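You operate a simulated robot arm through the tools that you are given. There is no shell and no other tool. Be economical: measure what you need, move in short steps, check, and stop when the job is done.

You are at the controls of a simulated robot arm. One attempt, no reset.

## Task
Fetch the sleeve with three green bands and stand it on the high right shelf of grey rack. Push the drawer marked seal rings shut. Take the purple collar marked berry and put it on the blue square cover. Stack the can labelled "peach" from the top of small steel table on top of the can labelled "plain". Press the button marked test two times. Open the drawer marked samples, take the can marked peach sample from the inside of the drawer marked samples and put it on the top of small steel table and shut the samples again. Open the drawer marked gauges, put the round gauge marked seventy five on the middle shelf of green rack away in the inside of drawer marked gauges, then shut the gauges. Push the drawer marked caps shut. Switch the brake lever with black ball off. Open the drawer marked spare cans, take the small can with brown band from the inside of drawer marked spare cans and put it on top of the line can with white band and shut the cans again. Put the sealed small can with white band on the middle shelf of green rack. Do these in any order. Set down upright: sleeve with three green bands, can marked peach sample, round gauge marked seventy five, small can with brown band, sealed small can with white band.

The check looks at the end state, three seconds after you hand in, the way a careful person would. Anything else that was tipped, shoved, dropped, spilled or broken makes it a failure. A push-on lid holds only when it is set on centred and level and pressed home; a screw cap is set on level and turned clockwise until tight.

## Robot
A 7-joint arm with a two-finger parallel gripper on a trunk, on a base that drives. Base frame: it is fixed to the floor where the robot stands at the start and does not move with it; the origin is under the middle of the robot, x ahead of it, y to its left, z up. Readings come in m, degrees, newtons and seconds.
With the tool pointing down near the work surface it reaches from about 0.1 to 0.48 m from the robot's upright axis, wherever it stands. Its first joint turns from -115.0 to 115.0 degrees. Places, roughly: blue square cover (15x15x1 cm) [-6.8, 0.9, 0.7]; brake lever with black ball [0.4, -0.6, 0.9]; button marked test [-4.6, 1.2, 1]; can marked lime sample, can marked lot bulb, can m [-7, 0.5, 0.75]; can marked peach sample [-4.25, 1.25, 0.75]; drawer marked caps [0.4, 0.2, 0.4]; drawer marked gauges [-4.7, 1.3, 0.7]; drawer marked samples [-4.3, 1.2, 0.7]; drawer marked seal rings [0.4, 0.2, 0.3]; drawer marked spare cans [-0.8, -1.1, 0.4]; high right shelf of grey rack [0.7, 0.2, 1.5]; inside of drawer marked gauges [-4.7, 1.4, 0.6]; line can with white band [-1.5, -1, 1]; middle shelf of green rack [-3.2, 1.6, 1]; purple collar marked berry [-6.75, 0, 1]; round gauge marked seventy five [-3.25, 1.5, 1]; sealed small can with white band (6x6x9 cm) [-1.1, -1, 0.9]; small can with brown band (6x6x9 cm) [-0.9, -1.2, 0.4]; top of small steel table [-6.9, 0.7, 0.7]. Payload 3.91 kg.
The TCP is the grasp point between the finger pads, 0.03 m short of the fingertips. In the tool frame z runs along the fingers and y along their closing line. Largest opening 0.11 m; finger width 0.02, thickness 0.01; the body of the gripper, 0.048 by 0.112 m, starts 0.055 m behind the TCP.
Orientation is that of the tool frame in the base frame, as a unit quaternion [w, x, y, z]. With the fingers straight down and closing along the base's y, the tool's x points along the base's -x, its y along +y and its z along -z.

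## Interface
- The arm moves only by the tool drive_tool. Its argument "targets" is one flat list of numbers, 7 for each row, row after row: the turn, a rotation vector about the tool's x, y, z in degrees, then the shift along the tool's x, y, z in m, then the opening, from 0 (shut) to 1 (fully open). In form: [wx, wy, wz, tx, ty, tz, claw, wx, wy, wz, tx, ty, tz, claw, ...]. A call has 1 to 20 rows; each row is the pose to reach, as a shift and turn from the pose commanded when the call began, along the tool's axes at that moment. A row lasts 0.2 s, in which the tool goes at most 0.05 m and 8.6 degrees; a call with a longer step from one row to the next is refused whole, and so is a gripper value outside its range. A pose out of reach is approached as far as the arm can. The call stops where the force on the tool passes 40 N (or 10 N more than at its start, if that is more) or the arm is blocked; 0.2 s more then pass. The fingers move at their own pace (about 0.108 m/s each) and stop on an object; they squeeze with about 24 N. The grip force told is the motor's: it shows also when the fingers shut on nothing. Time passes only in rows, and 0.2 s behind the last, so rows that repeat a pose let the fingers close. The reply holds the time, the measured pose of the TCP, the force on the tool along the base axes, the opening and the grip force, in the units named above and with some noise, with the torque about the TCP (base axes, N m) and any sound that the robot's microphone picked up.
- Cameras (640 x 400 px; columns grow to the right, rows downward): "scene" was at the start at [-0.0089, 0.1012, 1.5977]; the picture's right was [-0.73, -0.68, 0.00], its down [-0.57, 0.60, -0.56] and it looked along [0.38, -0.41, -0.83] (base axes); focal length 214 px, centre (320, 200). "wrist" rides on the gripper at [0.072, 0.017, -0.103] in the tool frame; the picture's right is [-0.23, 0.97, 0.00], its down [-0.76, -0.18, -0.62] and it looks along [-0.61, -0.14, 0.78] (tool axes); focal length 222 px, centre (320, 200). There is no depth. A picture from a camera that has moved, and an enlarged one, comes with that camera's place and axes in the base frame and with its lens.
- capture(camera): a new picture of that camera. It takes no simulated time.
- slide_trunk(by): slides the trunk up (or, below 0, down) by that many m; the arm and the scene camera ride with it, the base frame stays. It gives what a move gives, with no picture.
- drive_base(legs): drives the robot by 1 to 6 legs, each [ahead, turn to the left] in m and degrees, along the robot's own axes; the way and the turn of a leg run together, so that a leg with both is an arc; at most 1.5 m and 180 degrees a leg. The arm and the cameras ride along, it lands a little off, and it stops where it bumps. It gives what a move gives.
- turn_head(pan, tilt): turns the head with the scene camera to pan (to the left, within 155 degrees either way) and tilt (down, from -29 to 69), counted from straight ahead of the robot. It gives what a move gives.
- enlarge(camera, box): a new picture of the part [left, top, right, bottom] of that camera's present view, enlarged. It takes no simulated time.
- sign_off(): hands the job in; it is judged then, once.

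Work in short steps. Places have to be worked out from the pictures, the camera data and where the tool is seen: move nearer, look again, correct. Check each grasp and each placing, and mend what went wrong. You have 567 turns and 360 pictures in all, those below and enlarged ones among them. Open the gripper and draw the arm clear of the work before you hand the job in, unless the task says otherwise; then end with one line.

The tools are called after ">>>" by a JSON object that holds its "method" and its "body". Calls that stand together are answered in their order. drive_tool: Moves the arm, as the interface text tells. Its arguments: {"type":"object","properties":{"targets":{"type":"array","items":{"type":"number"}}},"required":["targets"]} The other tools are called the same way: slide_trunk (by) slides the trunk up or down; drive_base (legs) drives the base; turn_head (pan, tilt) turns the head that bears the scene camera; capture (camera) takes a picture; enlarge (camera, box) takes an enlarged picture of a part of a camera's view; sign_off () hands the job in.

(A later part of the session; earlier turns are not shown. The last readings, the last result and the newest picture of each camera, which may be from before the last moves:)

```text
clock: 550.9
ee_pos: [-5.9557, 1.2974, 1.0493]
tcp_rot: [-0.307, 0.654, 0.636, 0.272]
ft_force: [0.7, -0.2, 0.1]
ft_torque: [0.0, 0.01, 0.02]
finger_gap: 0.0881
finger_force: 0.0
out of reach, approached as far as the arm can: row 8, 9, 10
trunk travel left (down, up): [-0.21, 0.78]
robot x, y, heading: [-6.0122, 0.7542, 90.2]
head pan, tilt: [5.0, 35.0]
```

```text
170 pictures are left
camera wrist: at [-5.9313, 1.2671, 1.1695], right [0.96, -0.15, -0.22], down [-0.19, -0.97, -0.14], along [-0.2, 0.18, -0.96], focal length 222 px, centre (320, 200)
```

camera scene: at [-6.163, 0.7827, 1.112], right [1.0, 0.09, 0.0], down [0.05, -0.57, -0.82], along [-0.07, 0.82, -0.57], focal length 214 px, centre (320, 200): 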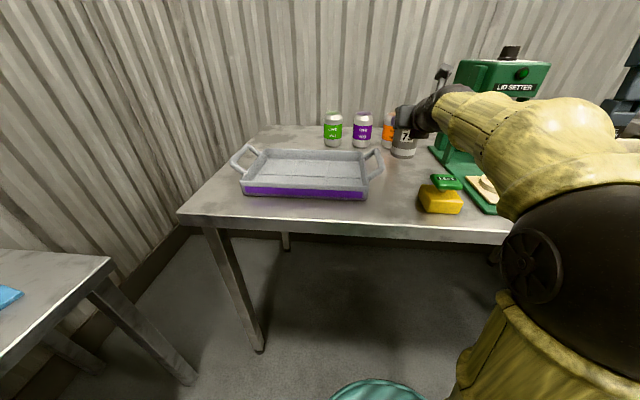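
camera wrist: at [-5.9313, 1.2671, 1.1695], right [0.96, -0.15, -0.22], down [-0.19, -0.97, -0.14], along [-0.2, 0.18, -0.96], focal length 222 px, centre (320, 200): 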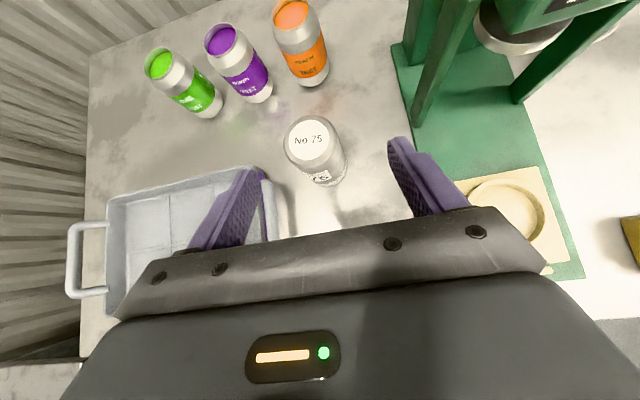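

Gauge stands upright. The arm hit a joint limit; raise the trunk and lower the arm relative to it.

>>> {"method": "slide_trunk", "body": {"by": 0.25}}

>>> {"method": "drive_tool", "body": {"targets": [0, 0, 0, -0.026, 0, 0.03, 0.8, 0, 0, 0, -0.052, 0, 0.06, 0.8, 0, 0, 0, -0.078, 0, 0.09, 0.8, 0, 0, 0, -0.104, 0, 0.12, 0.8, 0, 0, 0, -0.129, 0, 0.153, 0.8]}}

>>> {"method": "capture", "body": {"camera": "wrist"}}

```text
clock: 553.4
ee_pos: [-5.9552, 1.2982, 1.2986]
tcp_rot: [-0.307, 0.655, 0.636, 0.271]
ft_force: [0.4, -0.2, 0.3]
ft_torque: [0.03, 0.06, 0.03]
finger_gap: 0.0882
finger_force: 0.1
trunk travel left (down, up): [-0.46, 0.53]
robot x, y, heading: [-6.0076, 0.7541, 89.8]
head pan, tilt: [5.0, 35.0]
```

```text
clock: 554.6
ee_pos: [-5.9665, 1.3263, 1.1003]
tcp_rot: [-0.307, 0.654, 0.635, 0.272]
ft_force: [0.1, 1.1, 0.2]
ft_torque: [0.03, -0.01, -0.01]
finger_gap: 0.0879
finger_force: 0.0
trunk travel left (down, up): [-0.46, 0.53]
robot x, y, heading: [-6.0006, 0.7512, 90.0]
head pan, tilt: [5.0, 35.0]
```

```text
169 pictures are left
camera wrist: at [-5.9416, 1.296, 1.222], right [0.96, -0.16, -0.22], down [-0.19, -0.97, -0.14], along [-0.2, 0.18, -0.96], focal length 222 px, centre (320, 200)
```

wrist: 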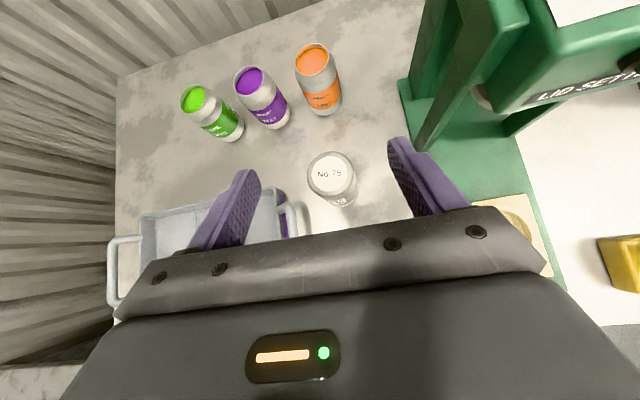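

>>> {"method": "drive_tool", "body": {"targets": [0, -4, -2.2, 0, 0, 0, 0.8, 0, -8, -4.3, 0, 0, 0, 0.8]}}

>>> {"method": "drive_tool", "body": {"targets": [0, 0, 0, -0.04, -0.012, 0.0, 0.8, 0, 0, 0, -0.08, -0.012, 0.04, 0.8, 0, 0, 0, -0.08, -0.012, 0.08, 0.8, 0, 0, 0, -0.08, -0.012, 0.11, 0.8]}}

>>> {"method": "capture", "body": {"camera": "wrist"}}

```text
clock: 555.2
ee_pos: [-5.965, 1.325, 1.1]
tcp_rot: [-0.251, 0.648, 0.679, 0.237]
ft_force: [1.1, -0.5, 0.2]
ft_torque: [0.02, 0.0, -0.02]
finger_gap: 0.0881
finger_force: 0.1
trunk travel left (down, up): [-0.46, 0.53]
robot x, y, heading: [-6.0057, 0.7514, 90.3]
head pan, tilt: [5.0, 35.0]
```

```text
refused: row 2 steps farther than a row can; nothing moved
```

```text
168 pictures are left
camera wrist: at [-5.9473, 1.3139, 1.2258], right [0.98, -0.13, -0.15], down [-0.13, -0.99, -0.02], along [-0.15, 0.04, -0.99], focal length 222 px, centre (320, 200)
```

wrist: 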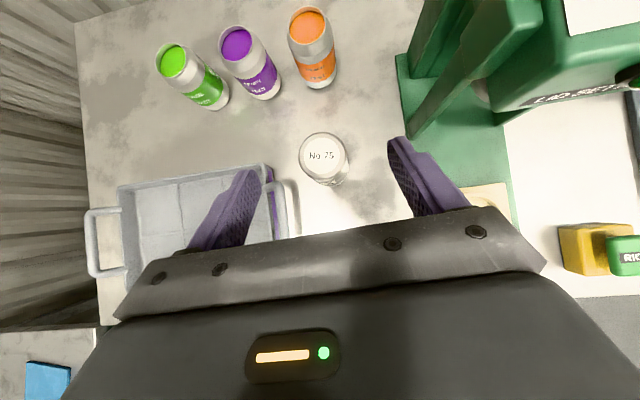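

>>> {"method": "drive_tool", "body": {"targets": [0, 0, 0, -0.03, -0.006, 0.02, 0.8, 0, 0, 0, -0.055, -0.012, 0.05, 0.8, 0, 0, 0, -0.079, -0.012, 0.08, 0.8, 0, 0, 0, -0.079, -0.012, 0.12, 0.8]}}

>>> {"method": "capture", "body": {"camera": "wrist"}}

```text
clock: 556.2
ee_pos: [-5.9787, 1.3424, 0.9555]
tcp_rot: [-0.251, 0.648, 0.679, 0.237]
ft_force: [-0.7, 0.2, 0.2]
ft_torque: [-0.02, -0.02, 0.01]
finger_gap: 0.088
finger_force: 0.2
trunk travel left (down, up): [-0.46, 0.53]
robot x, y, heading: [-6.0033, 0.7548, 90.0]
head pan, tilt: [5.0, 35.0]
```

```text
167 pictures are left
camera wrist: at [-5.9609, 1.3314, 1.0817], right [0.98, -0.13, -0.15], down [-0.13, -0.99, -0.02], along [-0.15, 0.04, -0.99], focal length 222 px, centre (320, 200)
```

wrist: 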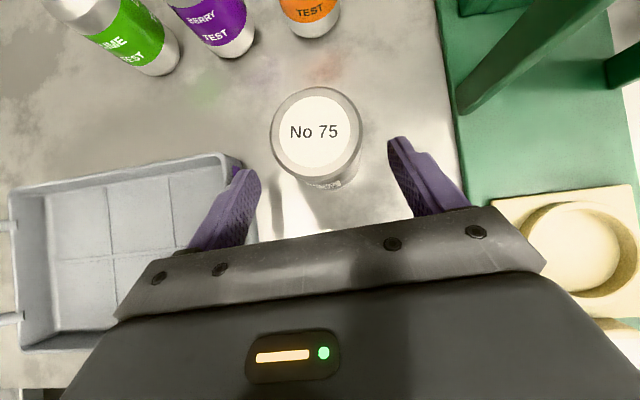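

>>> {"method": "drive_tool", "body": {"targets": [0, 0, 0, 0.001, 0, 0.03, 0.8, 0, 0, 0, 0.001, 0, 0.054, 0.8, 0, 0, 0, 0.001, 0, 0.054, 0.6, 0, 0, 0, 0.001, 0, 0.054, 0.45, 0, 0, 0, 0.001, 0, 0.054, 0.3, 0, 0, 0, 0.001, 0, 0.054, 0.3]}}

>>> {"method": "drive_tool", "body": {"targets": [0, 0, 0, 0.026, 0, -0.03, 0.3, 0, 0, 0, 0.052, 0, -0.061, 0.3, 0, 0, 0, 0.078, 0, -0.092, 0.3, 0, 0, 0, 0.104, 0, -0.122, 0.3]}}

>>> {"method": "capture", "body": {"camera": "wrist"}}

```text
clock: 557.6
ee_pos: [-5.9818, 1.3791, 0.9153]
tcp_rot: [-0.252, 0.648, 0.678, 0.238]
ft_force: [-0.7, -0.6, -0.5]
ft_torque: [-0.01, -0.12, 0.0]
finger_gap: 0.065
finger_force: 24.0
trunk travel left (down, up): [-0.46, 0.53]
robot x, y, heading: [-5.9996, 0.7516, 89.9]
head pan, tilt: [5.0, 35.0]
```

```text
clock: 558.6
ee_pos: [-5.9813, 1.378, 1.0778]
tcp_rot: [-0.251, 0.648, 0.679, 0.236]
ft_force: [0.4, 0.9, -2.3]
ft_torque: [-0.03, 0.03, -0.01]
finger_gap: 0.065
finger_force: 23.6
trunk travel left (down, up): [-0.46, 0.53]
robot x, y, heading: [-6.0047, 0.7572, 90.0]
head pan, tilt: [5.0, 35.0]
```

```text
166 pictures are left
camera wrist: at [-5.9639, 1.3669, 1.2042], right [0.98, -0.12, -0.15], down [-0.13, -0.99, -0.02], along [-0.15, 0.04, -0.99], focal length 222 px, centre (320, 200)
```

wrist: 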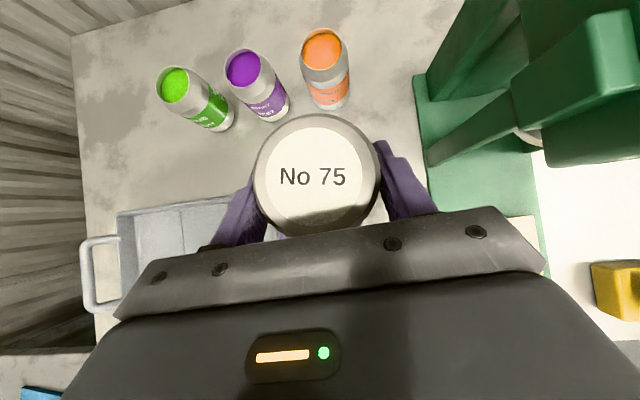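

Re-gripped at a steep tilt. Back out and drive to the gauges drawer.

>>> {"method": "slide_trunk", "body": {"by": 0.15}}

>>> {"method": "drive_base", "body": {"legs": [[-0.65, 0], [0, -90], [1.38, 0], [0, 90], [0.2, 0]]}}

>>> {"method": "turn_head", "body": {"pan": -5, "tilt": 50}}

>>> {"method": "capture", "body": {"camera": "wrist"}}

>>> {"method": "capture", "body": {"camera": "scene"}}

```text
clock: 560.4
ee_pos: [-5.9807, 1.3787, 1.2273]
tcp_rot: [-0.251, 0.648, 0.679, 0.236]
ft_force: [0.5, -0.8, -3.6]
ft_torque: [0.0, 0.0, -0.02]
finger_gap: 0.0652
finger_force: 23.8
trunk travel left (down, up): [-0.61, 0.38]
robot x, y, heading: [-6.0034, 0.7584, 90.2]
head pan, tilt: [5.0, 35.0]
```

```text
clock: 579.4
ee_pos: [-4.5879, 0.9148, 1.2295]
tcp_rot: [-0.25, 0.653, 0.674, 0.238]
ft_force: [-0.5, -0.5, -3.5]
ft_torque: [0.0, -0.01, 0.02]
finger_gap: 0.0651
finger_force: 23.5
trunk travel left (down, up): [-0.61, 0.38]
robot x, y, heading: [-4.6192, 0.2925, 88.9]
head pan, tilt: [5.0, 35.0]
```

```text
clock: 580.1
ee_pos: [-4.588, 0.915, 1.2276]
tcp_rot: [-0.25, 0.653, 0.674, 0.238]
ft_force: [0.2, 0.4, -2.6]
ft_torque: [-0.03, 0.0, -0.03]
finger_gap: 0.0649
finger_force: 24.3
trunk travel left (down, up): [-0.61, 0.38]
robot x, y, heading: [-4.623, 0.2931, 89.2]
head pan, tilt: [-5.0, 50.0]
```

```text
165 pictures are left
camera wrist: at [-4.5705, 0.9031, 1.3535], right [0.98, -0.14, -0.15], down [-0.15, -0.99, -0.02], along [-0.15, 0.04, -0.99], focal length 222 px, centre (320, 200)
```

wrist: 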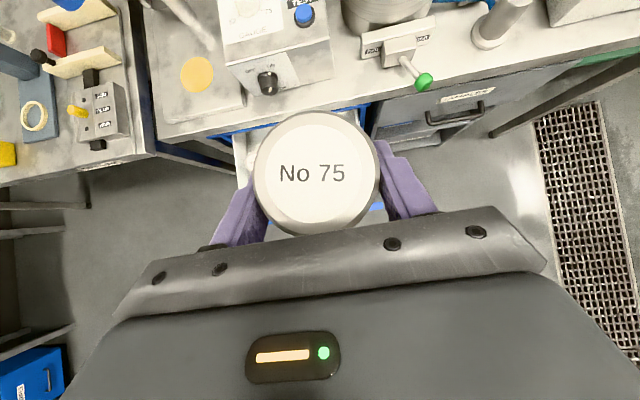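

```text
164 pictures are left
camera scene: at [-4.7652, 0.3113, 1.4903], right [0.99, -0.1, 0.0], down [-0.08, -0.76, -0.64], along [0.07, 0.64, -0.77], focal length 214 px, centre (320, 200)
```

scene: 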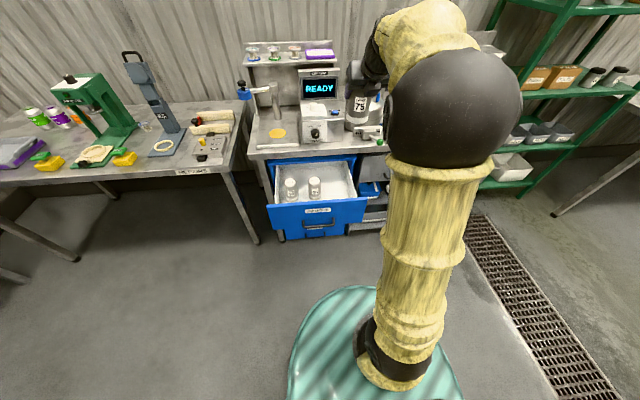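

>>> {"method": "enlarge", "body": {"camera": "scene", "box": [230, 120, 400, 250]}}

```text
3.08 times, centred on (315, 185) of scene
camera zoom: at [-4.7652, 0.3113, 1.4903], right [0.99, -0.1, 0.0], down [-0.08, -0.76, -0.64], along [0.07, 0.64, -0.77], focal length 660 px, centre (335, 246)
```

zoom: 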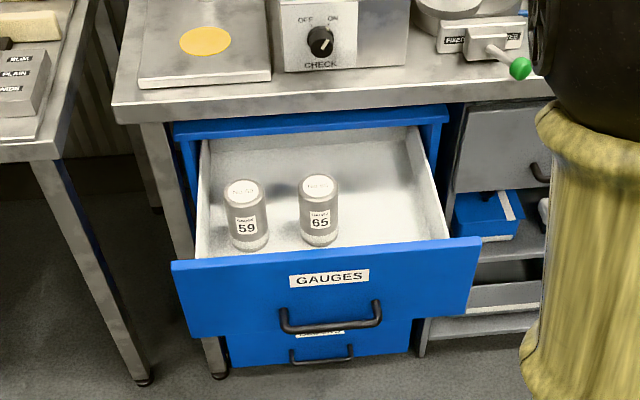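

Drawer floor z≈0.66, front top 0.79; I'll stand the gauge at (−4.615, 1.005). Align.

>>> {"method": "drive_base", "body": {"legs": [[0.09, 0.8]]}}

>>> {"method": "slide_trunk", "body": {"by": -0.25}}

>>> {"method": "capture", "body": {"camera": "wrist"}}

>>> {"method": "capture", "body": {"camera": "scene"}}

```text
clock: 581.2
ee_pos: [-4.5952, 1.0051, 1.2278]
tcp_rot: [-0.251, 0.649, 0.678, 0.237]
ft_force: [-0.4, -0.1, -2.7]
ft_torque: [0.0, 0.02, -0.03]
finger_gap: 0.0649
finger_force: 23.7
trunk travel left (down, up): [-0.61, 0.38]
robot x, y, heading: [-4.6202, 0.3849, 89.9]
head pan, tilt: [-5.0, 50.0]
```

```text
clock: 583.8
ee_pos: [-4.5961, 1.0047, 0.9782]
tcp_rot: [-0.251, 0.649, 0.678, 0.237]
ft_force: [0.1, 0.3, -3.2]
ft_torque: [-0.01, -0.01, -0.02]
finger_gap: 0.0653
finger_force: 24.1
trunk travel left (down, up): [-0.36, 0.63]
robot x, y, heading: [-4.6215, 0.3796, 89.9]
head pan, tilt: [-5.0, 50.0]
```

```text
162 pictures are left
camera wrist: at [-4.578, 0.9933, 1.1035], right [0.98, -0.13, -0.15], down [-0.13, -0.99, -0.02], along [-0.15, 0.04, -0.99], focal length 222 px, centre (320, 200)
```

wrist: 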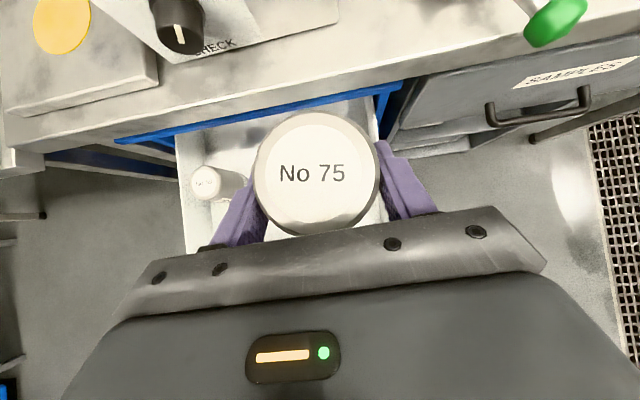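

```text
161 pictures are left
camera scene: at [-4.7646, 0.3987, 1.2403], right [1.0, -0.09, 0.0], down [-0.07, -0.76, -0.64], along [0.06, 0.64, -0.77], focal length 214 px, centre (320, 200)
```

scene: 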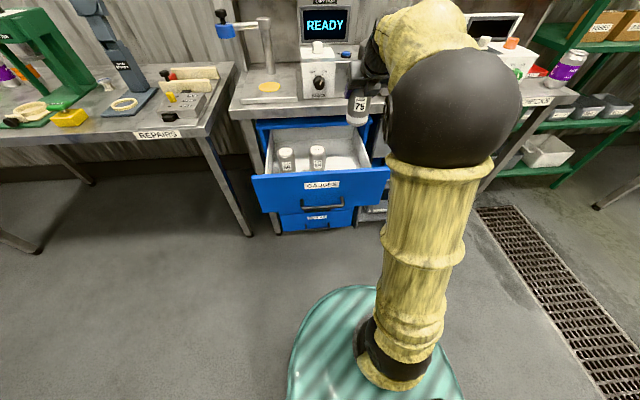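

>>> {"method": "drive_tool", "body": {"targets": [0, 0, 0, -0.026, -0.01, 0.03, 0.3, 0, 0, 0, -0.052, -0.01, 0.061, 0.3, 0, 0, 0, -0.078, -0.01, 0.091, 0.3]}}

>>> {"method": "capture", "body": {"camera": "wrist"}}

>>> {"method": "enlarge", "body": {"camera": "scene", "box": [230, 80, 420, 240]}}

```text
clock: 584.6
ee_pos: [-4.6066, 1.0029, 0.8586]
tcp_rot: [-0.25, 0.649, 0.678, 0.237]
ft_force: [0.0, -0.2, -3.5]
ft_torque: [-0.02, -0.02, 0.0]
finger_gap: 0.0649
finger_force: 23.9
trunk travel left (down, up): [-0.36, 0.63]
robot x, y, heading: [-4.621, 0.3812, 89.8]
head pan, tilt: [-5.0, 50.0]
```

```text
160 pictures are left
camera wrist: at [-4.5885, 0.9914, 0.9832], right [0.98, -0.13, -0.15], down [-0.13, -0.99, -0.02], along [-0.15, 0.04, -0.99], focal length 222 px, centre (320, 200)
```

wrist: 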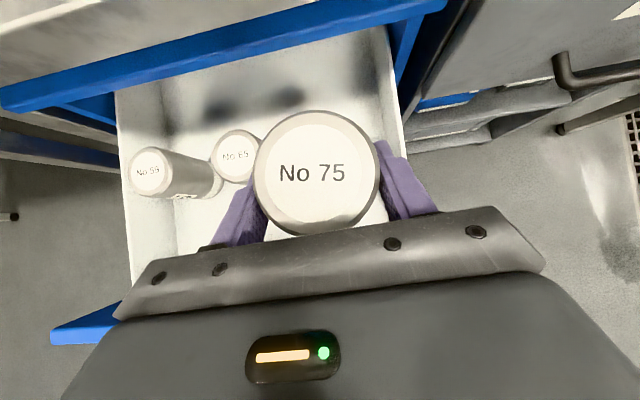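

```text
2.50 times, centred on (325, 160) of scene
camera zoom: at [-4.7646, 0.3987, 1.2403], right [1.0, -0.09, 0.0], down [-0.07, -0.76, -0.64], along [0.06, 0.64, -0.77], focal length 536 px, centre (308, 300)
```

zoom: 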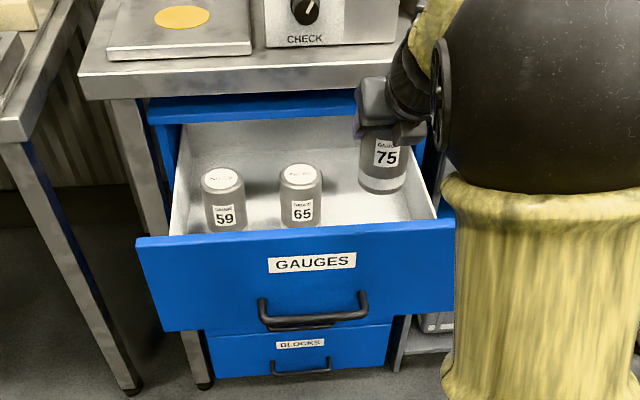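

Clearances look fine on both sides. Continue down to contact.

>>> {"method": "drive_tool", "body": {"targets": [0, 0, 0, -0.026, 0, 0.03, 0.3, 0, 0, 0, -0.052, 0, 0.061, 0.3, 0, 0, 0, -0.06, 0, 0.07, 0.3, 0, 0, 0, -0.065, 0, 0.076, 0.3, 0, 0, 0, -0.07, 0, 0.082, 0.3, 0, 0, 0, -0.074, 0, 0.087, 0.3]}}

```text
clock: 586.0
ee_pos: [-4.6064, 1.0033, 0.743]
tcp_rot: [-0.25, 0.649, 0.678, 0.237]
ft_force: [-0.7, -0.1, -3.0]
ft_torque: [0.0, 0.01, 0.02]
finger_gap: 0.0652
finger_force: 23.6
trunk travel left (down, up): [-0.36, 0.63]
robot x, y, heading: [-4.6219, 0.3815, 89.8]
head pan, tilt: [-5.0, 50.0]
```

Not yet at the floor; continue in small steps.

>>> {"method": "drive_tool", "body": {"targets": [0, 0, 0, -0.004, 0, 0.005, 0.3, 0, 0, 0, -0.008, 0, 0.0095, 0.3, 0, 0, 0, -0.012, 0, 0.014, 0.3, 0, 0, 0, -0.016, 0, 0.019, 0.3, 0, 0, 0, -0.02, 0, 0.0235, 0.3, 0, 0, 0, -0.024, 0, 0.028, 0.3]}}

>>> {"method": "capture", "body": {"camera": "wrist"}}

```text
clock: 587.4
ee_pos: [-4.6081, 1.0029, 0.7115]
tcp_rot: [-0.253, 0.648, 0.677, 0.24]
ft_force: [0.6, 1.0, 35.0]
ft_torque: [-2.25, 0.04, 0.24]
finger_gap: 0.065
finger_force: 24.0
trunk travel left (down, up): [-0.36, 0.63]
robot x, y, heading: [-4.6204, 0.3801, 89.9]
head pan, tilt: [-5.0, 50.0]
```

```text
158 pictures are left
camera wrist: at [-4.5894, 0.9908, 0.8371], right [0.98, -0.13, -0.15], down [-0.13, -0.99, -0.03], along [-0.15, 0.05, -0.99], focal length 222 px, centre (320, 200)
```

wrist: 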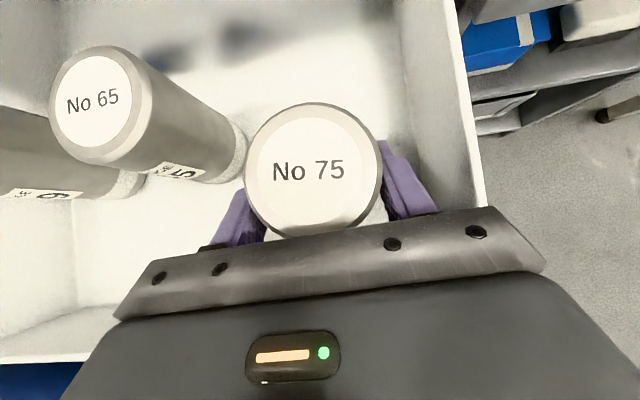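

Contact felt; ease up a little and check the load before releasing.

>>> {"method": "drive_tool", "body": {"targets": [0, 0, 0, 0.004, 0, -0.005, 0.3, 0, 0, 0, 0.005, 0, -0.006, 0.3]}}

>>> {"method": "turn_head", "body": {"pan": -5, "tilt": 55}}

>>> {"method": "enlarge", "body": {"camera": "scene", "box": [240, 60, 420, 210]}}

```text
clock: 588.0
ee_pos: [-4.606, 1.0032, 0.7121]
tcp_rot: [-0.251, 0.648, 0.679, 0.236]
ft_force: [-0.1, 0.2, -2.7]
ft_torque: [-0.04, 0.03, 0.01]
finger_gap: 0.0649
finger_force: 23.8
trunk travel left (down, up): [-0.36, 0.63]
robot x, y, heading: [-4.6189, 0.3856, 90.0]
head pan, tilt: [-5.0, 50.0]
```

```text
clock: 588.7
ee_pos: [-4.6071, 1.0043, 0.7143]
tcp_rot: [-0.251, 0.649, 0.678, 0.237]
ft_force: [-0.3, -0.1, -2.7]
ft_torque: [0.0, -0.01, 0.02]
finger_gap: 0.0647
finger_force: 24.1
trunk travel left (down, up): [-0.36, 0.63]
robot x, y, heading: [-4.6236, 0.3761, 89.9]
head pan, tilt: [-5.0, 55.0]
```

```text
2.67 times, centred on (330, 135) of scene
camera zoom: at [-4.765, 0.3939, 1.2338], right [1.0, -0.09, 0.0], down [-0.07, -0.82, -0.57], along [0.05, 0.57, -0.82], focal length 572 px, centre (293, 373)
```

zoom: 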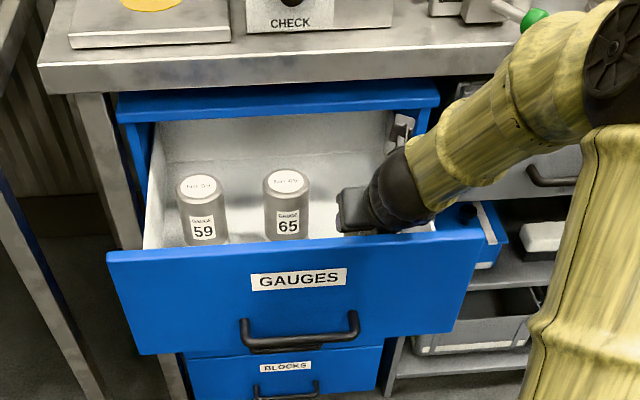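

Load is off again, so contact was partly the hand on the drawer front. Move 3 cm deeper and lower again.

>>> {"method": "drive_tool", "body": {"targets": [0, 0, 0, 0.012, 0, 0.0, 0.3, 0, 0, 0, 0.025, 0, 0.018, 0.3, 0, 0, 0, 0.022, 0, 0.0215, 0.3, 0, 0, 0, 0.018, 0, 0.026, 0.3, 0, 0, 0, 0.014, 0, 0.031, 0.3]}}

```text
clock: 589.9
ee_pos: [-4.6087, 1.036, 0.7034]
tcp_rot: [-0.252, 0.648, 0.678, 0.239]
ft_force: [1.6, 0.9, 17.4]
ft_torque: [0.2, -0.34, 0.06]
finger_gap: 0.0645
finger_force: 24.4
trunk travel left (down, up): [-0.36, 0.63]
robot x, y, heading: [-4.623, 0.3795, 89.9]
head pan, tilt: [-5.0, 55.0]
```

Now the gauge itself rests on the drawer floor (no torque). Release and withdraw along the tool axis.

>>> {"method": "drive_tool", "body": {"targets": [0, 0, 0, 0.002, 0, -0.002, 0.3, 0, 0, 0, 0.002, 0, -0.002, 0.5, 0, 0, 0, 0.002, 0, -0.002, 0.65, 0, 0, 0, 0.002, 0, -0.002, 0.7, 0, 0, 0, 0.01, 0, -0.03, 0.7, 0, 0, 0, 0.03, 0, -0.06, 0.7, 0, 0, 0, 0.05, 0, -0.1, 0.7, 0, 0, 0, 0.08, 0, -0.14, 0.7]}}

>>> {"method": "capture", "body": {"camera": "wrist"}}

```text
clock: 591.7
ee_pos: [-4.606, 1.0047, 0.8575]
tcp_rot: [-0.252, 0.648, 0.679, 0.236]
ft_force: [0.0, -0.6, -0.5]
ft_torque: [0.02, 0.03, -0.01]
finger_gap: 0.0771
finger_force: 0.1
trunk travel left (down, up): [-0.36, 0.63]
robot x, y, heading: [-4.6223, 0.3818, 89.8]
head pan, tilt: [-5.0, 55.0]
```

```text
156 pictures are left
camera wrist: at [-4.5884, 0.9934, 0.9839], right [0.98, -0.13, -0.15], down [-0.13, -0.99, -0.02], along [-0.15, 0.04, -0.99], focal length 222 px, centre (320, 200)
```

wrist: 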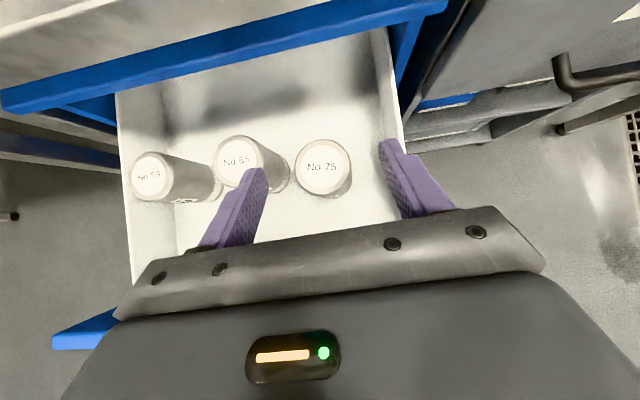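

Gauge 75 stands beside the others. Back off, level the tool, and push the drawer shut.

>>> {"method": "slide_trunk", "body": {"by": 0.1}}

>>> {"method": "drive_base", "body": {"legs": [[-0.35, 0]]}}

>>> {"method": "drive_tool", "body": {"targets": [0, 8.5, 0, 0, -0.01, 0, 0.4, 0, 17, 0, 0, -0.02, 0, 0, 0, 25.5, 0, 0, -0.03, 0, 0, 0, 34, 0, 0, -0.04, 0, 0, 0, 42, 0, 0, -0.06, 0, 0, 0, 49.5, 0, 0, -0.08, 0, 0]}}

>>> {"method": "capture", "body": {"camera": "scene"}}

```text
clock: 593.0
ee_pos: [-4.6064, 1.0064, 0.9578]
tcp_rot: [-0.251, 0.649, 0.678, 0.238]
ft_force: [0.2, -0.3, 0.0]
ft_torque: [-0.05, -0.01, 0.01]
finger_gap: 0.0769
finger_force: 0.0
trunk travel left (down, up): [-0.46, 0.53]
robot x, y, heading: [-4.6189, 0.3815, 89.8]
head pan, tilt: [-5.0, 55.0]
```

```text
clock: 595.3
ee_pos: [-4.6074, 0.6537, 0.9583]
tcp_rot: [-0.251, 0.648, 0.678, 0.237]
ft_force: [0.3, 0.2, 0.8]
ft_torque: [-0.01, -0.02, 0.01]
finger_gap: 0.0771
finger_force: 0.0
trunk travel left (down, up): [-0.46, 0.53]
robot x, y, heading: [-4.6171, 0.0292, 90.0]
head pan, tilt: [-5.0, 55.0]
```

```text
clock: 596.7
ee_pos: [-4.6819, 0.6527, 0.9582]
tcp_rot: [-0.496, 0.504, 0.529, 0.469]
ft_force: [-1.0, 0.5, -0.5]
ft_torque: [0.06, 0.01, -0.08]
finger_gap: 0.0
finger_force: 24.2
out of reach, approached as far as the arm can: row 2, 6
trunk travel left (down, up): [-0.46, 0.53]
robot x, y, heading: [-4.6208, 0.0285, 89.9]
head pan, tilt: [-5.0, 55.0]
```

```text
155 pictures are left
camera scene: at [-4.7695, 0.0455, 1.3331], right [1.0, -0.09, 0.0], down [-0.07, -0.82, -0.57], along [0.05, 0.57, -0.82], focal length 214 px, centre (320, 200)
```

scene: 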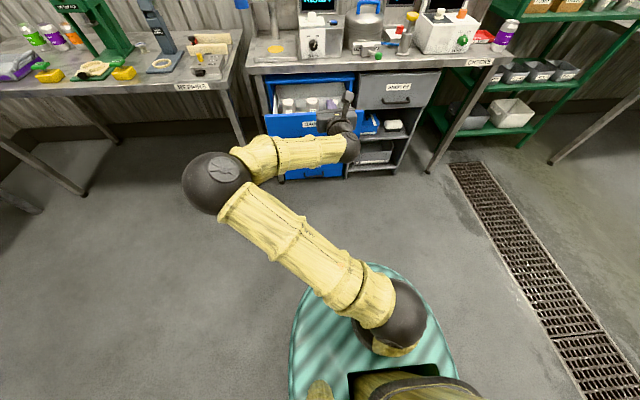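

>>> {"method": "slide_trunk", "body": {"by": -0.22}}

>>> {"method": "drive_base", "body": {"legs": [[0.38, 0]]}}

>>> {"method": "drive_tool", "body": {"targets": [0, 0, 0, 0, 0, 0.02, 0, 0, 0, 0, 0, 0, 0.04, 0, 0, 0, 0, 0, 0, 0.05, 0, 0, 0, 0, 0, 0, 0.06, 0, 0, 0, 0, 0, 0, 0.07, 0, 0, 0, 0, 0, 0, 0.08, 0, 0, 0, 0, 0, 0, 0.09, 0, 0, 0, 0, 0, 0, 0.1, 0, 0, 0, 0, 0, 0, 0.11, 0]}}

>>> {"method": "capture", "body": {"camera": "scene"}}

```text
clock: 599.0
ee_pos: [-4.6778, 0.6517, 0.7386]
tcp_rot: [-0.496, 0.504, 0.527, 0.471]
ft_force: [0.5, -0.4, 0.3]
ft_torque: [0.0, -0.01, 0.0]
finger_gap: 0.0
finger_force: 23.7
trunk travel left (down, up): [-0.24, 0.75]
robot x, y, heading: [-4.6194, 0.0288, 90.1]
head pan, tilt: [-5.0, 55.0]
```

```text
clock: 601.4
ee_pos: [-4.6779, 1.0288, 0.7383]
tcp_rot: [-0.495, 0.505, 0.527, 0.471]
ft_force: [-1.1, 0.3, -0.8]
ft_torque: [0.0, 0.01, -0.05]
finger_gap: 0.0001
finger_force: 23.9
trunk travel left (down, up): [-0.24, 0.75]
robot x, y, heading: [-4.6217, 0.4084, 89.8]
head pan, tilt: [-5.0, 55.0]
```

```text
clock: 603.0
ee_pos: [-4.6837, 1.111, 0.7327]
tcp_rot: [-0.495, 0.505, 0.528, 0.47]
ft_force: [-3.3, -23.2, 3.7]
ft_torque: [0.26, -0.1, -0.01]
finger_gap: 0.0
finger_force: 24.4
trunk travel left (down, up): [-0.24, 0.75]
robot x, y, heading: [-4.6182, 0.4054, 90.1]
head pan, tilt: [-5.0, 55.0]
stopped in row 8: the force on the tool passed its limit (the readings are from after the stop); the commanded pose is now the measured one
```

```text
154 pictures are left
camera scene: at [-4.7655, 0.4164, 1.1139], right [1.0, -0.09, 0.0], down [-0.07, -0.81, -0.58], along [0.05, 0.57, -0.82], focal length 214 px, centre (320, 200)
```

scene: 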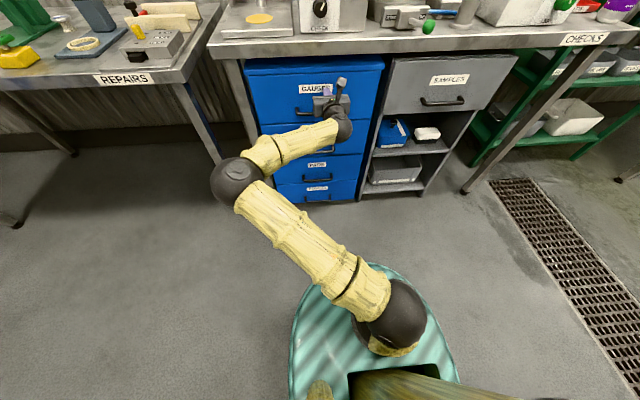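

Gauges drawer is shut flush. Next the test button: back off, raise, and point the tool down over the can-test unit.

>>> {"method": "drive_base", "body": {"legs": [[-0.3, 0]]}}

>>> {"method": "slide_trunk", "body": {"by": 0.4}}

>>> {"method": "slide_trunk", "body": {"by": 0.2}}

>>> {"method": "drive_tool", "body": {"targets": [0, -8, 0, 0, 0, 0, 0, 0, -16, 0, 0, 0, 0, 0, 0, -24, 0, 0, 0, 0, 0, 0, -32, 0, 0, 0, 0, 0, 0, -40, 0, 0, 0, 0, 0, 0, -48, 0, 0, 0, 0, 0, 0, -56, 0, 0, 0, 0, 0, 0, -64, 0, 0, 0, 0, 0, 0, -72, 0, 0, 0, 0, 0, 0, -80, 0, 0, 0, 0, 0, 0, -86, 0, 0, 0, 0, 0]}}

>>> {"method": "capture", "body": {"camera": "wrist"}}

>>> {"method": "capture", "body": {"camera": "scene"}}

```text
clock: 605.0
ee_pos: [-4.6828, 0.8141, 0.7296]
tcp_rot: [-0.494, 0.507, 0.528, 0.469]
ft_force: [-0.7, 0.3, 0.2]
ft_torque: [0.0, 0.03, -0.02]
finger_gap: 0.0
finger_force: 23.8
trunk travel left (down, up): [-0.24, 0.75]
robot x, y, heading: [-4.6219, 0.1097, 90.3]
head pan, tilt: [-5.0, 55.0]
```

```text
clock: 608.9
ee_pos: [-4.6826, 0.8147, 1.1303]
tcp_rot: [-0.494, 0.506, 0.529, 0.468]
ft_force: [0.0, -0.1, -0.2]
ft_torque: [0.04, 0.0, 0.0]
finger_gap: 0.0002
finger_force: 24.0
trunk travel left (down, up): [-0.64, 0.35]
robot x, y, heading: [-4.6206, 0.1079, 90.1]
head pan, tilt: [-5.0, 55.0]
```

```text
clock: 611.0
ee_pos: [-4.6825, 0.8137, 1.3309]
tcp_rot: [-0.494, 0.506, 0.529, 0.468]
ft_force: [0.7, -0.4, -0.2]
ft_torque: [-0.01, 0.0, 0.02]
finger_gap: 0.0001
finger_force: 24.0
trunk travel left (down, up): [-0.84, 0.15]
robot x, y, heading: [-4.6221, 0.1069, 89.8]
head pan, tilt: [-5.0, 55.0]
```

```text
clock: 613.4
ee_pos: [-4.6837, 0.8137, 1.3317]
tcp_rot: [-0.019, 0.69, 0.724, 0.016]
ft_force: [-0.6, -0.4, -0.5]
ft_torque: [0.03, -0.02, -0.02]
finger_gap: 0.0
finger_force: 23.9
out of reach, approached as far as the arm can: row 11
trunk travel left (down, up): [-0.84, 0.15]
robot x, y, heading: [-4.6222, 0.1105, 89.7]
head pan, tilt: [-5.0, 55.0]
```

```text
153 pictures are left
camera wrist: at [-4.6701, 0.8813, 1.4374], right [0.98, -0.18, -0.01], down [-0.14, -0.8, 0.59], along [-0.12, -0.57, -0.81], focal length 222 px, centre (320, 200)
```

wrist: 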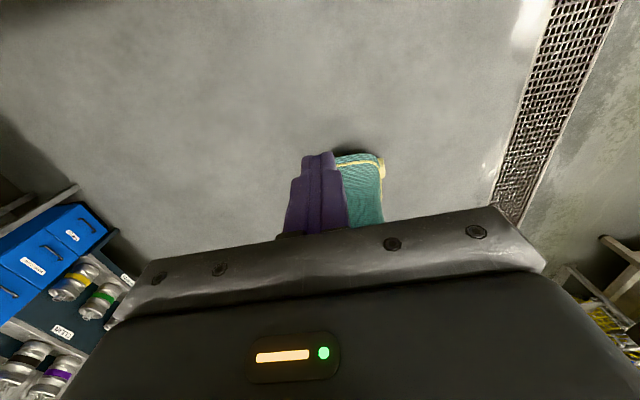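

```text
152 pictures are left
camera scene: at [-4.7662, 0.1194, 1.7137], right [1.0, -0.09, 0.0], down [-0.07, -0.82, -0.57], along [0.05, 0.57, -0.82], focal length 214 px, centre (320, 200)
```

scene: 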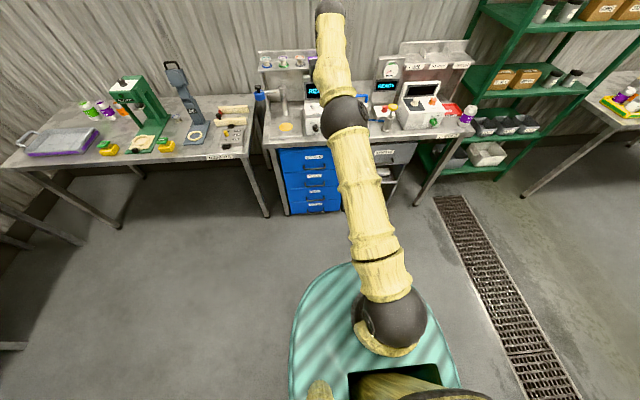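

The camera would face the display; roll the tool 180° so it is on the robot side.

>>> {"method": "drive_tool", "body": {"targets": [0, 0, -8.5, 0, 0, 0, 0, 0, 0, -17, 0, 0, 0, 0, 0, 0, -25.5, 0, 0, 0, 0, 0, 0, -34, 0, 0, 0, 0, 0, 0, -42.5, 0, 0, 0, 0, 0, 0, -51, 0, 0, 0, 0, 0, 0, -59.5, 0, 0, 0, 0, 0, 0, -68, 0, 0, 0, 0, 0, 0, -76.5, 0, 0, 0, 0, 0, 0, -85, 0, 0, 0, 0, 0, 0, -93.5, 0, 0, 0, 0, 0, 0, -102, 0, 0, 0, 0, 0, 0, -110.5, 0, 0, 0, 0, 0, 0, -119, 0, 0, 0, 0, 0, 0, -127.5, 0, 0, 0, 0, 0, 0, -136, 0, 0, 0, 0, 0, 0, -144.5, 0, 0, 0, 0, 0, 0, -153, 0, 0, 0, 0, 0, 0, -161.5, 0, 0, 0, 0, 0, 0, -170, 0, 0, 0, 0]}}

>>> {"method": "drive_tool", "body": {"targets": [0, 0, -7, 0, 0, 0, 0]}}

>>> {"method": "capture", "body": {"camera": "wrist"}}

```text
clock: 617.6
ee_pos: [-4.6815, 0.8149, 1.3297]
tcp_rot: [0.014, -0.661, 0.75, 0.021]
ft_force: [0.4, 0.9, 0.6]
ft_torque: [-0.05, 0.01, 0.03]
finger_gap: 0.0
finger_force: 23.4
trunk travel left (down, up): [-0.84, 0.15]
robot x, y, heading: [-4.6226, 0.1114, 89.9]
head pan, tilt: [-5.0, 55.0]
```

```text
clock: 618.0
ee_pos: [-4.6838, 0.8156, 1.3314]
tcp_rot: [0.015, -0.705, 0.708, 0.02]
ft_force: [-0.4, -0.1, 0.0]
ft_torque: [-0.01, 0.0, -0.02]
finger_gap: 0.0
finger_force: 24.0
trunk travel left (down, up): [-0.84, 0.15]
robot x, y, heading: [-4.6229, 0.1046, 90.2]
head pan, tilt: [-5.0, 55.0]
```

```text
151 pictures are left
camera wrist: at [-4.6993, 0.7368, 1.4303], right [-0.97, 0.23, 0.02], down [0.18, 0.73, 0.66], along [0.14, 0.64, -0.75], focal length 222 px, centre (320, 200)
```

wrist: 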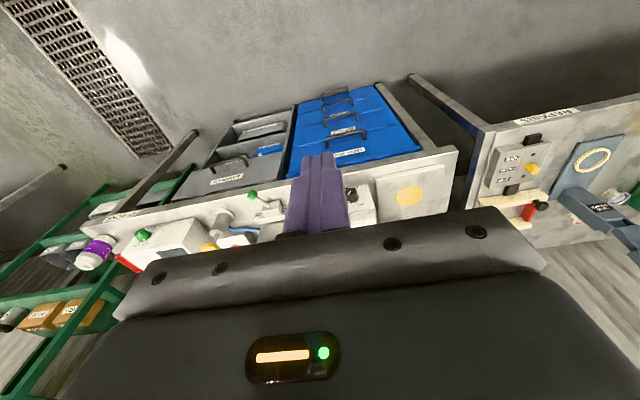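

>>> {"method": "drive_tool", "body": {"targets": [0, 0, 0, 0, -0.04, 0, 0, 0, 0, 0, 0, -0.07, 0, 0]}}

>>> {"method": "drive_base", "body": {"legs": [[0.3, 0]]}}

>>> {"method": "capture", "body": {"camera": "wrist"}}

>>> {"method": "capture", "body": {"camera": "scene"}}

```text
clock: 618.6
ee_pos: [-4.6129, 0.8145, 1.3273]
tcp_rot: [0.015, -0.706, 0.708, 0.02]
ft_force: [-0.4, -1.0, 0.9]
ft_torque: [0.0, 0.0, 0.0]
finger_gap: 0.0
finger_force: 24.0
trunk travel left (down, up): [-0.84, 0.15]
robot x, y, heading: [-4.6208, 0.1067, 89.8]
head pan, tilt: [-5.0, 55.0]
```

```text
clock: 620.7
ee_pos: [-4.6151, 1.117, 1.3285]
tcp_rot: [0.015, -0.706, 0.708, 0.019]
ft_force: [0.0, 0.8, -0.2]
ft_torque: [0.01, 0.0, 0.01]
finger_gap: 0.0
finger_force: 24.2
trunk travel left (down, up): [-0.84, 0.15]
robot x, y, heading: [-4.6223, 0.4112, 89.9]
head pan, tilt: [-5.0, 55.0]
```

```text
150 pictures are left
camera wrist: at [-4.6313, 1.0391, 1.4284], right [-0.97, 0.23, 0.02], down [0.18, 0.73, 0.66], along [0.14, 0.64, -0.75], focal length 222 px, centre (320, 200)
```

wrist: 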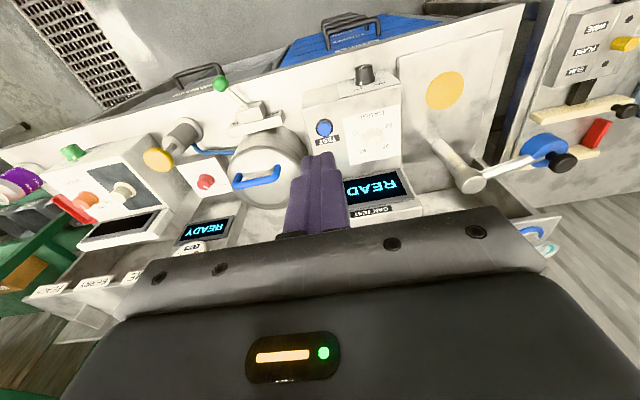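

```text
149 pictures are left
camera scene: at [-4.7656, 0.4235, 1.7137], right [1.0, -0.09, 0.0], down [-0.07, -0.82, -0.57], along [0.05, 0.57, -0.82], focal length 214 px, centre (320, 200)
```

scene: 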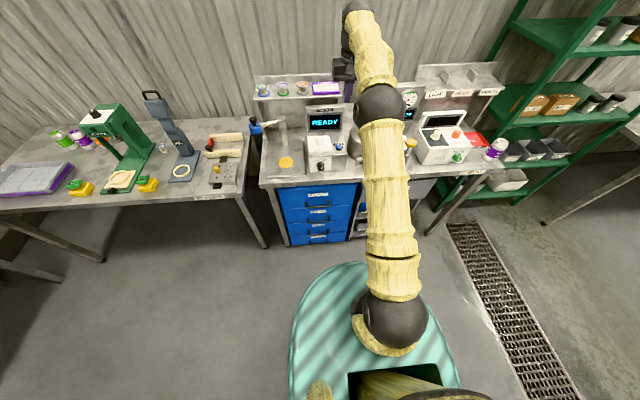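

Blue TEST button found at ≈(−4.606, 1.213, 1.013). Move above it and lower to just above.

>>> {"method": "drive_base", "body": {"legs": [[0.08, 0]]}}

>>> {"method": "drive_tool", "body": {"targets": [0, 0, 0, 0, -0.009, 0.05, 0, 0, 0, 0, 0, -0.009, 0.1, 0, 0, 0, 0, 0, -0.009, 0.15, 0, 0, 0, 0, 0, -0.009, 0.19, 0, 0, 0, 0, 0, -0.009, 0.22, 0]}}

>>> {"method": "capture", "body": {"camera": "wrist"}}

```text
clock: 621.7
ee_pos: [-4.6153, 1.1976, 1.3291]
tcp_rot: [0.015, -0.706, 0.708, 0.021]
ft_force: [0.4, 0.8, -0.3]
ft_torque: [-0.04, 0.0, 0.0]
finger_gap: 0.0
finger_force: 24.5
trunk travel left (down, up): [-0.84, 0.15]
robot x, y, heading: [-4.6215, 0.4918, 89.8]
head pan, tilt: [-5.0, 55.0]
```

```text
refused: row 1 steps farther than a row can; nothing moved
```

```text
148 pictures are left
camera wrist: at [-4.6314, 1.1196, 1.4281], right [-0.97, 0.23, 0.02], down [0.18, 0.73, 0.66], along [0.14, 0.64, -0.75], focal length 222 px, centre (320, 200)
```

wrist: 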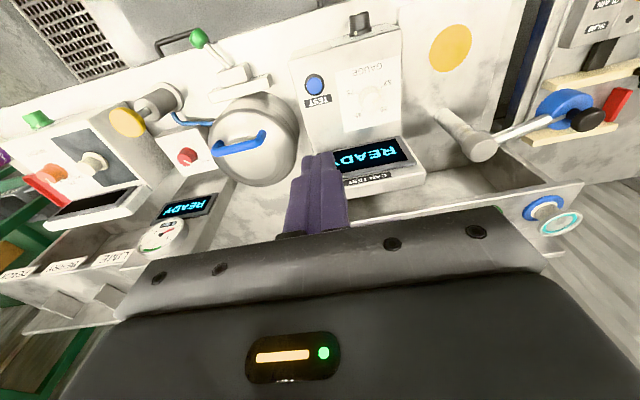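

>>> {"method": "drive_tool", "body": {"targets": [0, 0, 0, 0, -0.009, 0.04, 0, 0, 0, 0, 0, -0.009, 0.08, 0, 0, 0, 0, 0, -0.009, 0.12, 0, 0, 0, 0, 0, -0.009, 0.16, 0, 0, 0, 0, 0, -0.009, 0.2, 0, 0, 0, 0, 0, -0.009, 0.235, 0]}}

>>> {"method": "capture", "body": {"camera": "wrist"}}

```text
clock: 623.1
ee_pos: [-4.6076, 1.2058, 1.0937]
tcp_rot: [0.015, -0.706, 0.708, 0.019]
ft_force: [-0.2, -0.4, -0.4]
ft_torque: [0.0, -0.06, -0.01]
finger_gap: 0.0
finger_force: 23.3
trunk travel left (down, up): [-0.84, 0.15]
robot x, y, heading: [-4.6241, 0.4881, 90.1]
head pan, tilt: [-5.0, 55.0]
```

```text
147 pictures are left
camera wrist: at [-4.6237, 1.1287, 1.1929], right [-0.97, 0.23, 0.02], down [0.18, 0.73, 0.66], along [0.14, 0.64, -0.75], focal length 222 px, centre (320, 200)
```

wrist: 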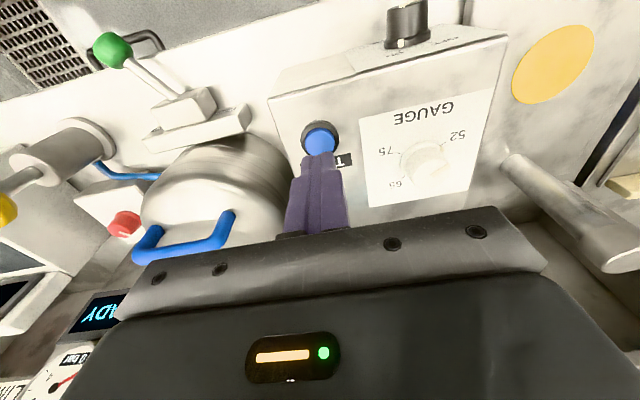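

Fingertips are over the button. Press slowly.

>>> {"method": "drive_tool", "body": {"targets": [0, 0, 0, -0.003, 0, 0.03, 0, 0, 0, 0, -0.003, 0, 0.042, 0, 0, 0, 0, -0.003, 0, 0.048, 0, 0, 0, 0, -0.003, 0, 0.052, 0, 0, 0, 0, -0.003, 0, 0.056, 0]}}

```text
clock: 624.3
ee_pos: [-4.6061, 1.2132, 1.0393]
tcp_rot: [0.015, -0.706, 0.708, 0.02]
ft_force: [0.4, -0.1, 2.2]
ft_torque: [-0.04, 0.01, -0.02]
finger_gap: 0.0
finger_force: 24.0
trunk travel left (down, up): [-0.84, 0.15]
robot x, y, heading: [-4.6206, 0.4894, 90.1]
head pan, tilt: [-5.0, 55.0]
heard: click
```

A click was heard – one press. Release and check.

>>> {"method": "drive_tool", "body": {"targets": [0, 0, 0, 0, 0, -0.01, 0, 0, 0, 0, 0, 0, -0.025, 0, 0, 0, 0, 0, 0, -0.025, 0, 0, 0, 0, 0, 0, -0.025, 0]}}

>>> {"method": "capture", "body": {"camera": "wrist"}}

```text
clock: 625.3
ee_pos: [-4.6084, 1.2106, 1.063]
tcp_rot: [0.015, -0.707, 0.707, 0.02]
ft_force: [0.6, 0.7, -0.7]
ft_torque: [0.01, 0.02, -0.02]
finger_gap: 0.0
finger_force: 23.9
trunk travel left (down, up): [-0.84, 0.15]
robot x, y, heading: [-4.6229, 0.4885, 90.0]
head pan, tilt: [-5.0, 55.0]
```

```text
146 pictures are left
camera wrist: at [-4.6244, 1.1338, 1.1633], right [-0.97, 0.23, 0.02], down [0.18, 0.73, 0.66], along [0.14, 0.64, -0.75], focal length 222 px, centre (320, 200)
```

wrist: 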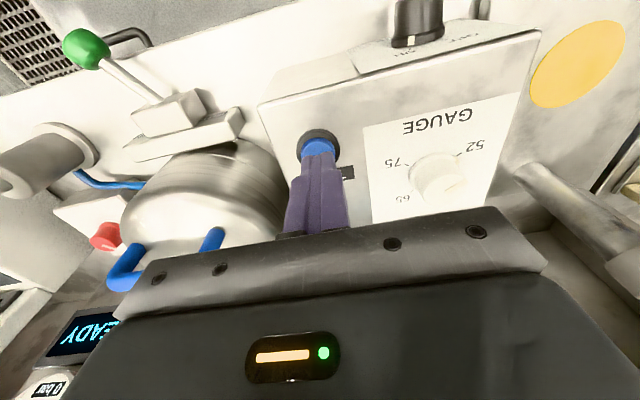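

Press a second time the same way.

>>> {"method": "drive_tool", "body": {"targets": [0, 0, 0, 0, 0, 0.012, 0, 0, 0, 0, 0, 0, 0.018, 0, 0, 0, 0, 0, 0, 0.022, 0, 0, 0, 0, 0, 0, 0.026, 0]}}

```text
clock: 626.3
ee_pos: [-4.6074, 1.2139, 1.0375]
tcp_rot: [0.015, -0.706, 0.708, 0.021]
ft_force: [1.1, 0.6, 2.2]
ft_torque: [-0.01, -0.03, 0.01]
finger_gap: 0.0
finger_force: 24.3
trunk travel left (down, up): [-0.84, 0.15]
robot x, y, heading: [-4.6194, 0.4868, 89.8]
head pan, tilt: [-5.0, 55.0]
heard: click
```

Second click heard. Raise, back off, and set the tool level with vertical closing for the samples drawer.

>>> {"method": "drive_tool", "body": {"targets": [0, 0, 0, 0, 0, -0.04, 0, 0, 0, 0, 0, 0, -0.08, 0, 0, 0, 0, 0, 0, -0.12, 0, 0, 0, 0, 0, 0, -0.16, 0, 0, 0, 0, 0, 0, -0.2, 0, 0, 0, 0, 0, 0, -0.24, 0]}}

>>> {"method": "drive_base", "body": {"legs": [[-0.4, 0]]}}

>>> {"method": "drive_tool", "body": {"targets": [0, -8.5, 0, 0, 0, 0, 0.6, 0, -17, 0, 0, 0, 0, 0.6, 0, -25.5, 0, 0, 0, 0, 0.6, 0, -34, 0, 0, 0, 0, 0.6, 0, -42.5, 0, 0, 0, 0, 0.6, 0, -51, 0, 0, 0, 0, 0.6, 0, -59.5, 0, 0, 0, 0, 0.6, 0, -68, 0, 0, 0, 0, 0.6, 0, -76.5, 0, 0, 0, 0, 0.6, 0, -85, 0, 0, 0, 0, 0.6, 0, -87.2, 0, 0, 0, 0, 0.6]}}

>>> {"method": "drive_tool", "body": {"targets": [0, 0, 8.5, 0, 0, 0, 0.6, 0, 0, 17, 0, 0, 0, 0.6, 0, 0, 25.5, 0, 0, 0, 0.6, 0, 0, 34, 0, 0, 0, 0.6, 0, 0, 42.5, 0, 0, 0, 0.6, 0, 0, 51, 0, 0, 0, 0.6, 0, 0, 59.5, 0, 0, 0, 0.6, 0, 0, 68, 0, 0, 0, 0.6, 0, 0, 76.5, 0, 0, 0, 0.6, 0, 0, 85, 0, 0, 0, 0.6, 0, 0, 90, 0, 0, 0, 0.6]}}

```text
clock: 627.7
ee_pos: [-4.6061, 1.2009, 1.2776]
tcp_rot: [0.015, -0.706, 0.708, 0.02]
ft_force: [0.4, -1.2, -0.3]
ft_torque: [0.0, 0.03, -0.01]
finger_gap: 0.0001
finger_force: 23.7
trunk travel left (down, up): [-0.84, 0.15]
robot x, y, heading: [-4.6195, 0.4885, 90.1]
head pan, tilt: [-5.0, 55.0]
```

```text
clock: 630.2
ee_pos: [-4.6027, 0.8043, 1.2776]
tcp_rot: [0.016, -0.703, 0.711, 0.019]
ft_force: [0.8, -0.5, 1.0]
ft_torque: [-0.01, -0.02, 0.03]
finger_gap: 0.0001
finger_force: 24.4
trunk travel left (down, up): [-0.84, 0.15]
robot x, y, heading: [-4.6218, 0.096, 89.9]
head pan, tilt: [-5.0, 55.0]
```

```text
clock: 632.6
ee_pos: [-4.6019, 0.804, 1.2773]
tcp_rot: [0.501, -0.496, 0.504, 0.499]
ft_force: [-0.5, 0.1, 0.3]
ft_torque: [-0.01, -0.01, 0.0]
finger_gap: 0.0661
finger_force: 0.0
trunk travel left (down, up): [-0.84, 0.15]
robot x, y, heading: [-4.625, 0.0919, 89.7]
head pan, tilt: [-5.0, 55.0]
```

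```text
clock: 635.0
ee_pos: [-4.6014, 0.8042, 1.2776]
tcp_rot: [0.0, 0.008, 0.707, 0.707]
ft_force: [-0.3, 0.1, -0.1]
ft_torque: [-0.01, 0.0, 0.04]
finger_gap: 0.066
finger_force: 0.0
trunk travel left (down, up): [-0.84, 0.15]
robot x, y, heading: [-4.6202, 0.0896, 89.9]
head pan, tilt: [-5.0, 55.0]
```

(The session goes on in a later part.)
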